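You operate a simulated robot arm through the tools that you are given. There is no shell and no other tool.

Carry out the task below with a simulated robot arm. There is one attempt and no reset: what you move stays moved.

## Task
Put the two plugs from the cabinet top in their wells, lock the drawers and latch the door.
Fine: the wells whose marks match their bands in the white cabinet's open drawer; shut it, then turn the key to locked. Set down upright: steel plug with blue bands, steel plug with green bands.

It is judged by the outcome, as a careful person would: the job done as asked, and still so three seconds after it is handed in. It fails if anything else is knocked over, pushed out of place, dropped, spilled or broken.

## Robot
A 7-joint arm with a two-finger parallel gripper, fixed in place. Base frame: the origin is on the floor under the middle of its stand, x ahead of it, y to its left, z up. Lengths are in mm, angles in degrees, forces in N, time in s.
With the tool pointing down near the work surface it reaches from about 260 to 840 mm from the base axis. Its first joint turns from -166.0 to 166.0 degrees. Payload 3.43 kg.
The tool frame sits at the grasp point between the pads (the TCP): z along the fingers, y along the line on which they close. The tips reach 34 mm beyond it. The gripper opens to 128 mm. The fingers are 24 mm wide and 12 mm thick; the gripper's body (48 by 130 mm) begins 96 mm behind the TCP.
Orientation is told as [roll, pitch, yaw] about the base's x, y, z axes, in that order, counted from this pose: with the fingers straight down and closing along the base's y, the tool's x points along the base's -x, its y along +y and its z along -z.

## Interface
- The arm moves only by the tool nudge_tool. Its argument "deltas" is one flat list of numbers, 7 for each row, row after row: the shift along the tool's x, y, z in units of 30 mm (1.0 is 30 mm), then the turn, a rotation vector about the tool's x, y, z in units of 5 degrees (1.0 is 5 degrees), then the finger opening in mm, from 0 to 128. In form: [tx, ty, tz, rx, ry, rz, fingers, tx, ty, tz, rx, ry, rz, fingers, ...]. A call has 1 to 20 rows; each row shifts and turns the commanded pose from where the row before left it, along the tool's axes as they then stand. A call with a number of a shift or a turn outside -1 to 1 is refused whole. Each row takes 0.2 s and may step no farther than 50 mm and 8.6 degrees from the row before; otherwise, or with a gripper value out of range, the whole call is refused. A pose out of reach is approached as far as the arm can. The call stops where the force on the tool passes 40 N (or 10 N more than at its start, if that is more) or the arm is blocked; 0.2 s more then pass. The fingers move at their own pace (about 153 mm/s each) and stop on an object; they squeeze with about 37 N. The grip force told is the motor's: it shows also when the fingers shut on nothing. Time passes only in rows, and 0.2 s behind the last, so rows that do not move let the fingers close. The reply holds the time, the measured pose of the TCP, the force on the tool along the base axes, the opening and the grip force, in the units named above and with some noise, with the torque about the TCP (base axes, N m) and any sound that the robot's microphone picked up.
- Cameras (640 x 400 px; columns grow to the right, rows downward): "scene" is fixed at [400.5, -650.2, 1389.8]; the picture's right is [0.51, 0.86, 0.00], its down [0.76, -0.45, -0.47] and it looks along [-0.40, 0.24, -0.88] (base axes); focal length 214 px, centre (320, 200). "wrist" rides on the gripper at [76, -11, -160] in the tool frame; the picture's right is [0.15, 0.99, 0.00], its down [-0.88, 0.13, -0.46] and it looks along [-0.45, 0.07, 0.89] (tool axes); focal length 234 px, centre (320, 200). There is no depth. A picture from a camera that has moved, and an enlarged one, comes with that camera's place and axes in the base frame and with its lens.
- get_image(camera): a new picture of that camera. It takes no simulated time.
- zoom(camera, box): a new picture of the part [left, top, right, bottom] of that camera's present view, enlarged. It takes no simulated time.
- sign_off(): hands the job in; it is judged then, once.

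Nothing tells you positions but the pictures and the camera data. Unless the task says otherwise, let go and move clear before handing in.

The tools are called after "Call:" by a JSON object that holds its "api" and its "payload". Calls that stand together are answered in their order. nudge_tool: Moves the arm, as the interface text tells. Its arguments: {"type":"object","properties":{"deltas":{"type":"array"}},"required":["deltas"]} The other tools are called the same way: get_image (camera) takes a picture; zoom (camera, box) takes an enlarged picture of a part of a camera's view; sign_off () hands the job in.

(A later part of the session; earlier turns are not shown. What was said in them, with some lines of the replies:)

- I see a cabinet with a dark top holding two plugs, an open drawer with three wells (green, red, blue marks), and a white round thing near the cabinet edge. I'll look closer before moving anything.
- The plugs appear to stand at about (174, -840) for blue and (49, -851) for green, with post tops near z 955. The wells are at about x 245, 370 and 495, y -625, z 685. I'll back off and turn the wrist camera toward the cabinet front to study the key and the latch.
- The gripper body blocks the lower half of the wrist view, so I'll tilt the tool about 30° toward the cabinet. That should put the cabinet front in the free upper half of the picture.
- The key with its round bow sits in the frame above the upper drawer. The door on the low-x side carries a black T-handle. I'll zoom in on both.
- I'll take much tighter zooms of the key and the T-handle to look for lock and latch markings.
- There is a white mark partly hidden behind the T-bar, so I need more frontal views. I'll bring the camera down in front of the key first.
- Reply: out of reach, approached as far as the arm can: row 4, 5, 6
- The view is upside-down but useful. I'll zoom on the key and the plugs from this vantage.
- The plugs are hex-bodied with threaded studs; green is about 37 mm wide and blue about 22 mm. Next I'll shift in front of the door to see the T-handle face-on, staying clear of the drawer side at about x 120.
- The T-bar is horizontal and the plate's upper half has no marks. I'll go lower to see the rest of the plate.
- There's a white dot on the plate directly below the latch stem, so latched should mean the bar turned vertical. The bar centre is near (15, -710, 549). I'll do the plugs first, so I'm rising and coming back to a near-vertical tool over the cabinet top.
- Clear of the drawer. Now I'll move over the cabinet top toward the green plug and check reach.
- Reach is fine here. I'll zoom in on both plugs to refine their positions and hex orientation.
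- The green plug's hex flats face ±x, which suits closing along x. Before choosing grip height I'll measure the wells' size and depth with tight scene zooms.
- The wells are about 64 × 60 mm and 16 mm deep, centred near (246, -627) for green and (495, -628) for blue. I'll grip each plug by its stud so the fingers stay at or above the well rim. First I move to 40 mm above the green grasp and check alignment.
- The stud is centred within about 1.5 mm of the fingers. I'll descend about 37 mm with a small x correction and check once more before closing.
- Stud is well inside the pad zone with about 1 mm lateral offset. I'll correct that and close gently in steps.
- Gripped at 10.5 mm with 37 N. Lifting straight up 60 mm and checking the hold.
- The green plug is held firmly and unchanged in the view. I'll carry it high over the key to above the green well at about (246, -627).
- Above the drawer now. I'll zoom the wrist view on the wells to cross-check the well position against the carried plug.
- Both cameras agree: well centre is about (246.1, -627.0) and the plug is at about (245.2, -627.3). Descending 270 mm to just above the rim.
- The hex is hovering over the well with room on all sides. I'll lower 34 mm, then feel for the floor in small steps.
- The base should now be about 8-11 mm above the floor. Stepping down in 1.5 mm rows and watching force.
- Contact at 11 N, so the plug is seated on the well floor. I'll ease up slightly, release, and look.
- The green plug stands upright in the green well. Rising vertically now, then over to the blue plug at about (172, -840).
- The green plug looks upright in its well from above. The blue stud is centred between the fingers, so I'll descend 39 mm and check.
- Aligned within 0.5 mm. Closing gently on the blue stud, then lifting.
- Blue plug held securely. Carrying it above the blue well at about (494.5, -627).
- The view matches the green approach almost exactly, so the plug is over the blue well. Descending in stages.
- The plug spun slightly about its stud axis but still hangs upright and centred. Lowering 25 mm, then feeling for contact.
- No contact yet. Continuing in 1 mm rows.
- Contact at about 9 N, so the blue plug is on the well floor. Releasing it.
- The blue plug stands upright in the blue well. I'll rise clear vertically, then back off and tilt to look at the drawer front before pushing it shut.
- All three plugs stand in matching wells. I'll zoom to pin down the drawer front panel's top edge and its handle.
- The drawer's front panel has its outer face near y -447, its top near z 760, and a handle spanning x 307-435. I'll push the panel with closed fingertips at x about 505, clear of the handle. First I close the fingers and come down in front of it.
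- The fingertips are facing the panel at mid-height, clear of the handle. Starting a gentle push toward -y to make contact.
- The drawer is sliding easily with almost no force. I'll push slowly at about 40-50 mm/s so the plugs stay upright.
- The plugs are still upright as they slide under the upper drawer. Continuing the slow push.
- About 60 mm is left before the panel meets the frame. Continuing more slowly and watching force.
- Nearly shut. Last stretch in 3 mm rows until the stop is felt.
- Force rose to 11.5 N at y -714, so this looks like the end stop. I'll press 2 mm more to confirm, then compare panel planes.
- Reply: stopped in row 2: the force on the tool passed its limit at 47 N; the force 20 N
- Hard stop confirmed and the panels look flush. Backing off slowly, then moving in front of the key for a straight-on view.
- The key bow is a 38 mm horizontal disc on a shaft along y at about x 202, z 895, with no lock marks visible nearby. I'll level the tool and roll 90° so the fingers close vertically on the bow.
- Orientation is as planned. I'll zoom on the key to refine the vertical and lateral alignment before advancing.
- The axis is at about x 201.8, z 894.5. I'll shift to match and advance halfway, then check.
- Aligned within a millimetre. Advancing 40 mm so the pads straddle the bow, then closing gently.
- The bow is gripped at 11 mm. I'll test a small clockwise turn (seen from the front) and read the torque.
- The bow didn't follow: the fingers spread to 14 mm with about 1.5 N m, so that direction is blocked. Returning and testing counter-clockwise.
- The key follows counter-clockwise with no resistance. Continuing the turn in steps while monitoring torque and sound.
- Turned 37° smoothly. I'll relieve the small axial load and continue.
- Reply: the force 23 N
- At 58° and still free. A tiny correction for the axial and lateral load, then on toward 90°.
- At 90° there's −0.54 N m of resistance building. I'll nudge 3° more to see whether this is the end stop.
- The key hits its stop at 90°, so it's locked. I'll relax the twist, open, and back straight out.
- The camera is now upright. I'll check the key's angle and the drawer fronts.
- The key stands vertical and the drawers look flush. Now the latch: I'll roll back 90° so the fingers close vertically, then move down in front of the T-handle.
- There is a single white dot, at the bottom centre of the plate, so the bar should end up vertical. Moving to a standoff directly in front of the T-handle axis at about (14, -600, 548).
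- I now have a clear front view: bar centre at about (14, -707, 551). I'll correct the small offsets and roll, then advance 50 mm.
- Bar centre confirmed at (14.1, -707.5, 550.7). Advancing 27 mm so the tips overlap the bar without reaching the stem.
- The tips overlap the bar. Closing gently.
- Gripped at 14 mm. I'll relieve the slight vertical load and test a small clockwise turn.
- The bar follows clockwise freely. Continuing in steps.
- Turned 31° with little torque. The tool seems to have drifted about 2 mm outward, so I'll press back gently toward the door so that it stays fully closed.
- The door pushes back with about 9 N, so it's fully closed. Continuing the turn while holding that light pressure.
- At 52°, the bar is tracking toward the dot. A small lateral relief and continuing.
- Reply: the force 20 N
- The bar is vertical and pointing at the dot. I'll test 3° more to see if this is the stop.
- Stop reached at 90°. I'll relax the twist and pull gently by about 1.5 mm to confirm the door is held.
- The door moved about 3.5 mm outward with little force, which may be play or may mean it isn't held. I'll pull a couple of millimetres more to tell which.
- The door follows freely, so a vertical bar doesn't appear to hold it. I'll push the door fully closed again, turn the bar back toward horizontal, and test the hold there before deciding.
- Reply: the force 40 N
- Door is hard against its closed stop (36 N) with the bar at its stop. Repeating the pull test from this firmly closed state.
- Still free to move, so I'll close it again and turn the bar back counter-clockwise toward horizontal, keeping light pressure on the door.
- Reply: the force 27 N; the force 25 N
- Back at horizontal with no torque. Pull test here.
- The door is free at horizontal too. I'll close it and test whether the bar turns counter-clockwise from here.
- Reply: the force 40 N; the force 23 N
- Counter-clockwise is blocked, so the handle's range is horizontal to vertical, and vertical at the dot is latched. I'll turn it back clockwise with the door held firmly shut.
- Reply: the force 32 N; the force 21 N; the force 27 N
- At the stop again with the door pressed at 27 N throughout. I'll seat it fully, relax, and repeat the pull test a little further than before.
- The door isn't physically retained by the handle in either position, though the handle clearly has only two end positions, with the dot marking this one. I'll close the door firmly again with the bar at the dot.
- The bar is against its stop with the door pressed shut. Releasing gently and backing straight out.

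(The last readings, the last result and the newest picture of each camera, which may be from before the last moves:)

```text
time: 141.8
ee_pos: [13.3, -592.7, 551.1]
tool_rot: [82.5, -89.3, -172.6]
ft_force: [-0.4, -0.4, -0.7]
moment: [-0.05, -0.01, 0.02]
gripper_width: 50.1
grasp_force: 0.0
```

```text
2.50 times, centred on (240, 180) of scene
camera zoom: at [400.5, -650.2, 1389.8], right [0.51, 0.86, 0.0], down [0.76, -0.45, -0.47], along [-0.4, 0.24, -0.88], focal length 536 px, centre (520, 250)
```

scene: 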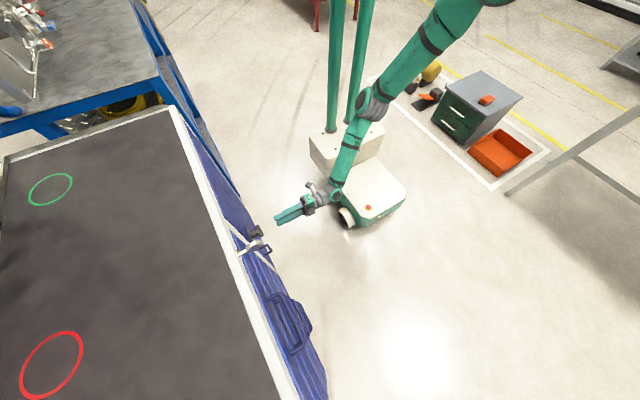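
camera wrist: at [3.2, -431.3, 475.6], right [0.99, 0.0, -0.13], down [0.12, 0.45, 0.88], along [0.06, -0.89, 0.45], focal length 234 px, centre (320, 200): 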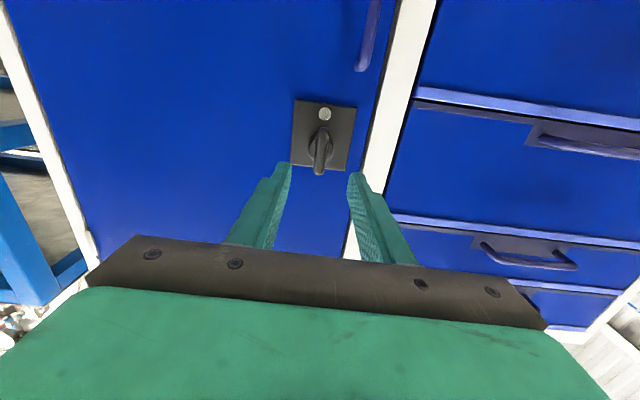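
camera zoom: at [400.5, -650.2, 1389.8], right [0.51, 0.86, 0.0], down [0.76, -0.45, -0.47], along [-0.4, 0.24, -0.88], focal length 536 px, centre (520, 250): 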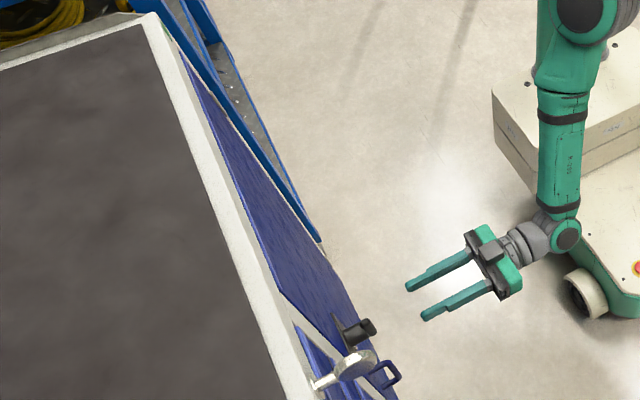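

Released cleanly, with the bar vertical and pointing at the dot and the door shut. I'll verify the drawer fronts, the key, and the door gap from here.

Call:
{"api": "zoom", "payload": {"camera": "wrist", "box": [380, 50, 640, 340]}}

Call:
{"api": "zoom", "payload": {"camera": "wrist", "box": [280, 90, 370, 190]}}

Call:
{"api": "zoom", "payload": {"camera": "scene", "box": [220, 210, 340, 400]}}

Call:
{"api": "zoom", "payload": {"camera": "scene", "box": [225, 215, 285, 265]}}

```text
1.38 times, centred on (510, 195) of wrist
camera zoom: at [3.2, -431.3, 475.6], right [0.99, 0.0, -0.13], down [0.12, 0.45, 0.88], along [0.06, -0.89, 0.45], focal length 323 px, centre (58, 207)
```

zoom: 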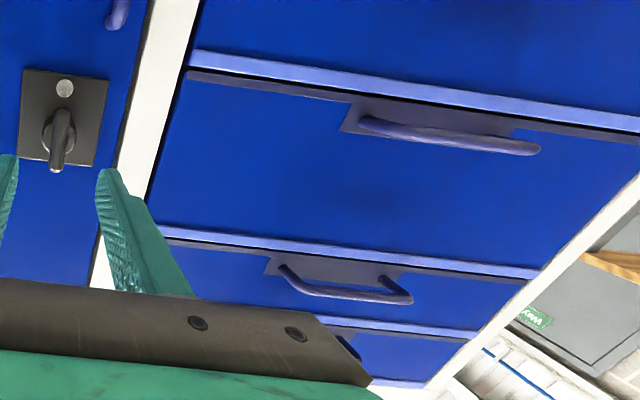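

```text
4.00 times, centred on (325, 140) of wrist
camera zoom: at [3.2, -431.3, 475.6], right [0.99, 0.0, -0.13], down [0.12, 0.45, 0.88], along [0.06, -0.89, 0.45], focal length 937 px, centre (300, 440)
```

zoom: 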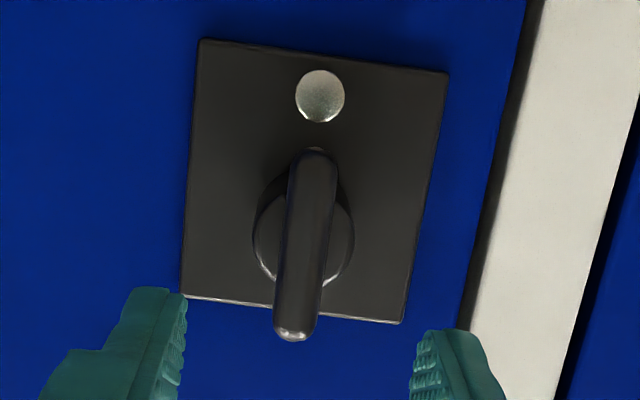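

```text
2.11 times, centred on (280, 305) of scene
camera zoom: at [400.5, -650.2, 1389.8], right [0.51, 0.86, 0.0], down [0.76, -0.45, -0.47], along [-0.4, 0.24, -0.88], focal length 452 px, centre (404, -21)
```

zoom: 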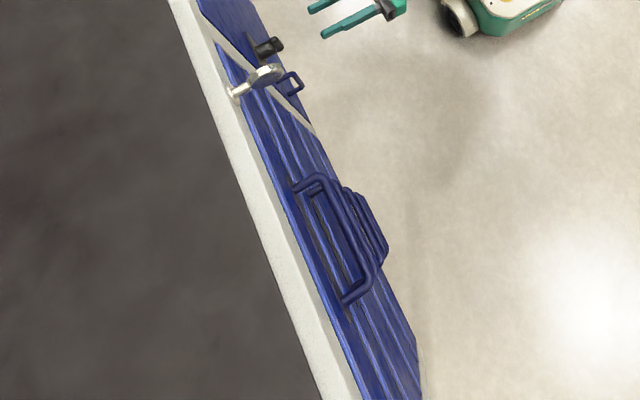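

```text
8.00 times, centred on (255, 240) of scene
camera zoom: at [400.5, -650.2, 1389.8], right [0.51, 0.86, 0.0], down [0.76, -0.45, -0.47], along [-0.4, 0.24, -0.88], focal length 1716 px, centre (840, -120)
```

zoom: 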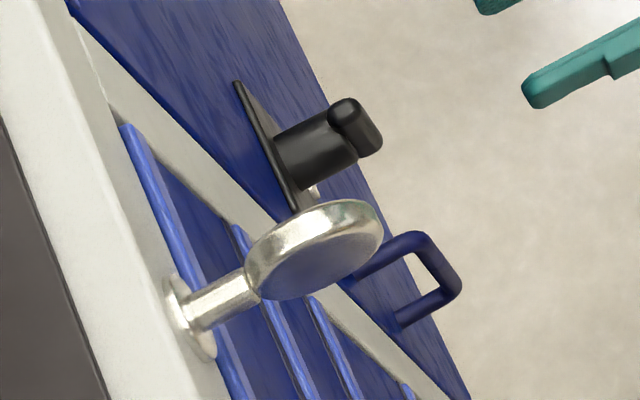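

Everything looks right: the bar is vertical, the key is vertical and the drawer fronts are flush. I'll move the arm up and clear, then check once more that nothing drifts.

Call:
{"api": "nudge_tool", "payload": {"deltas": [0, 0, -1, 0, 0, 0, 50, -1, 0, 0, 0, 0, 0, 50, -1, 0, 0, 0, 0, 0, 50, -1, 0, 0, 0, 0, 0, 50, -1, 0, 0, 0, 0, 0, 50, -1, 0, 0, 0, 0, 0, 50, -1, 0, 0, 0, 0, 0, 50, -1, 0, 0, 0, 0, 0, 50, -1, 0, 0, 0, 0, 0, 50, -1, 0, 0, 0, 0, 0, 50, -1, 0, 0, 0, 0, 0, 50, -1, 0, 0, 0, 0, 0, 50, -1, 0, 0, 0, 0, 0, 50, 0, 0, 0, 0, 1, 0, 50, 0, 0, 0, 0, 1, 0, 50, 0, 0, 0, 0, 1, 0, 50, 0, 0, 0, 0, 1, 0, 50, 0, 0, 0, 0, 1, 0, 50, 0, 0, 0, 0, 1, 0, 50]}}

Call:
{"api": "get_image", "payload": {"camera": "wrist"}}

Call:
{"api": "get_image", "payload": {"camera": "scene"}}

```text
time: 145.8
ee_pos: [7.3, -564.9, 911.8]
tool_rot: [1.6, -59.8, -91.5]
ft_force: [0.1, 0.6, -1.1]
moment: [0.01, 0.01, 0.0]
gripper_width: 50.1
grasp_force: 0.0
```

```text
taken
camera wrist: at [-1.9, -385.7, 926.5], right [0.99, 0.07, -0.11], down [0.12, -0.05, 0.99], along [0.07, -1.0, -0.06], focal length 234 px, centre (320, 200)
```

wrist: 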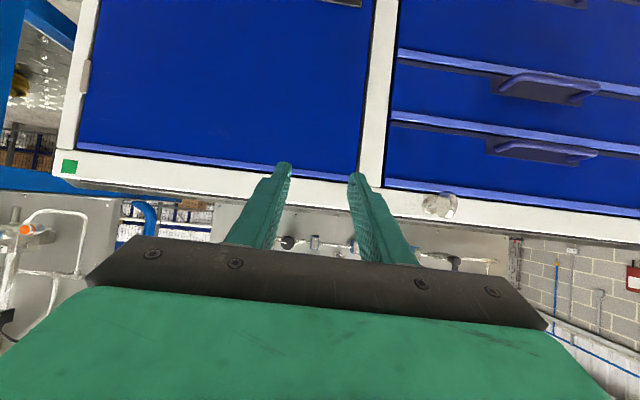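

```text
taken
```

scene: 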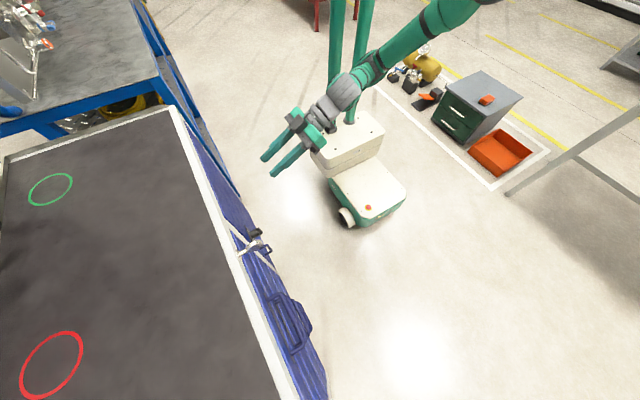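

Call:
{"api": "zoom", "payload": {"camera": "wrist", "box": [60, 100, 420, 220]}}

Call:
{"api": "zoom", "payload": {"camera": "wrist", "box": [330, 130, 430, 200]}}

Call:
{"api": "zoom", "payload": {"camera": "scene", "box": [170, 100, 310, 260]}}

Call:
{"api": "zoom", "payload": {"camera": "wrist", "box": [50, 145, 110, 190]}}

```text
1.78 times, centred on (240, 160) of wrist
camera zoom: at [-1.9, -385.7, 926.5], right [0.99, 0.07, -0.11], down [0.12, -0.05, 0.99], along [0.07, -1.0, -0.06], focal length 416 px, centre (462, 271)
```

zoom: 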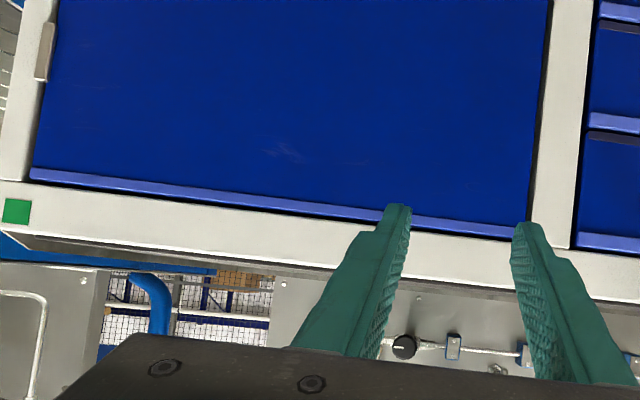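

```text
5.71 times, centred on (380, 165) of wrist
camera zoom: at [-1.9, -385.7, 926.5], right [0.99, 0.07, -0.11], down [0.12, -0.05, 0.99], along [0.07, -1.0, -0.06], focal length 1338 px, centre (-23, 400)
```

zoom: 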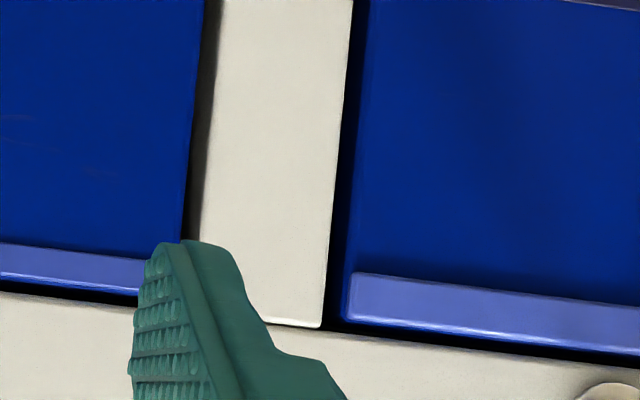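

```text
2.50 times, centred on (240, 180) of scene
camera zoom: at [400.5, -650.2, 1389.8], right [0.51, 0.86, 0.0], down [0.76, -0.45, -0.47], along [-0.4, 0.24, -0.88], focal length 536 px, centre (520, 250)
```

zoom: 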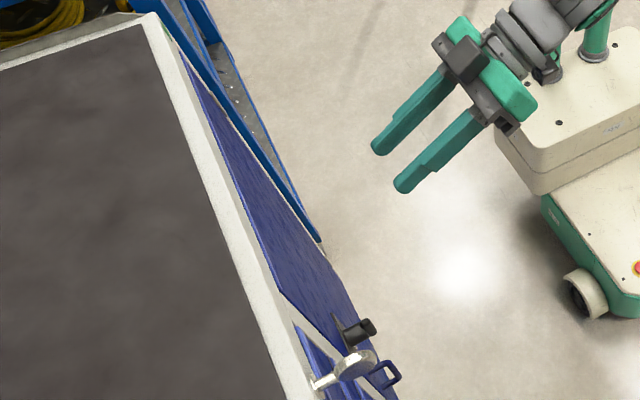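

```text
8.89 times, centred on (80, 168) of wrist
camera zoom: at [-1.9, -385.7, 926.5], right [0.99, 0.07, -0.11], down [0.12, -0.05, 0.99], along [0.07, -1.0, -0.06], focal length 2082 px, centre (2453, 489)
```

zoom: 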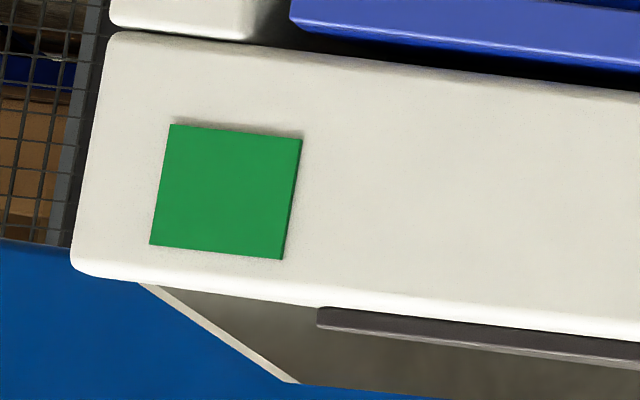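

Final check: both plugs were seen upright in their matching wells before the drawer went in. The drawer fronts are flush, the key is at its turned stop, the door is shut with the latch bar at the dot, and the arm is clear. One caveat: in a pull test with the bar at the dot, the door still moved, so I can't confirm that the latch physically holds it. Handing in.

Call:
{"api": "sign_off", "payload": {}}

```text
The job is handed in.
```

I finished every step and handed the job in, but I can't confirm that the latch actually holds the door.

- **Plugs:** the green-banded plug is in the green well and the blue-banded plug is in the blue well. I saw both upright as the drawer began closing. Once they slid under the upper drawer I could no longer see them.
- **Drawer:** I pushed it in slowly until it hit its stop, and its front lines up with the other drawers.
- **Key:** it only turned counter-clockwise, and I turned it 90° until it stopped. There are no lock marks, so I took that stop as locked and didn't pull on a drawer to check.
- **Door:** it is shut, with the T-handle turned to vertical and pointing at the white dot. The handle only travels between horizontal and vertical, so I took vertical as latched. In pull tests with the handle there, the door still moved about 10 mm with little force. I closed it firmly again, and it looked shut when I handed in.

Nothing else was knocked over or moved that I could see, and the arm is clear of the cabinet.
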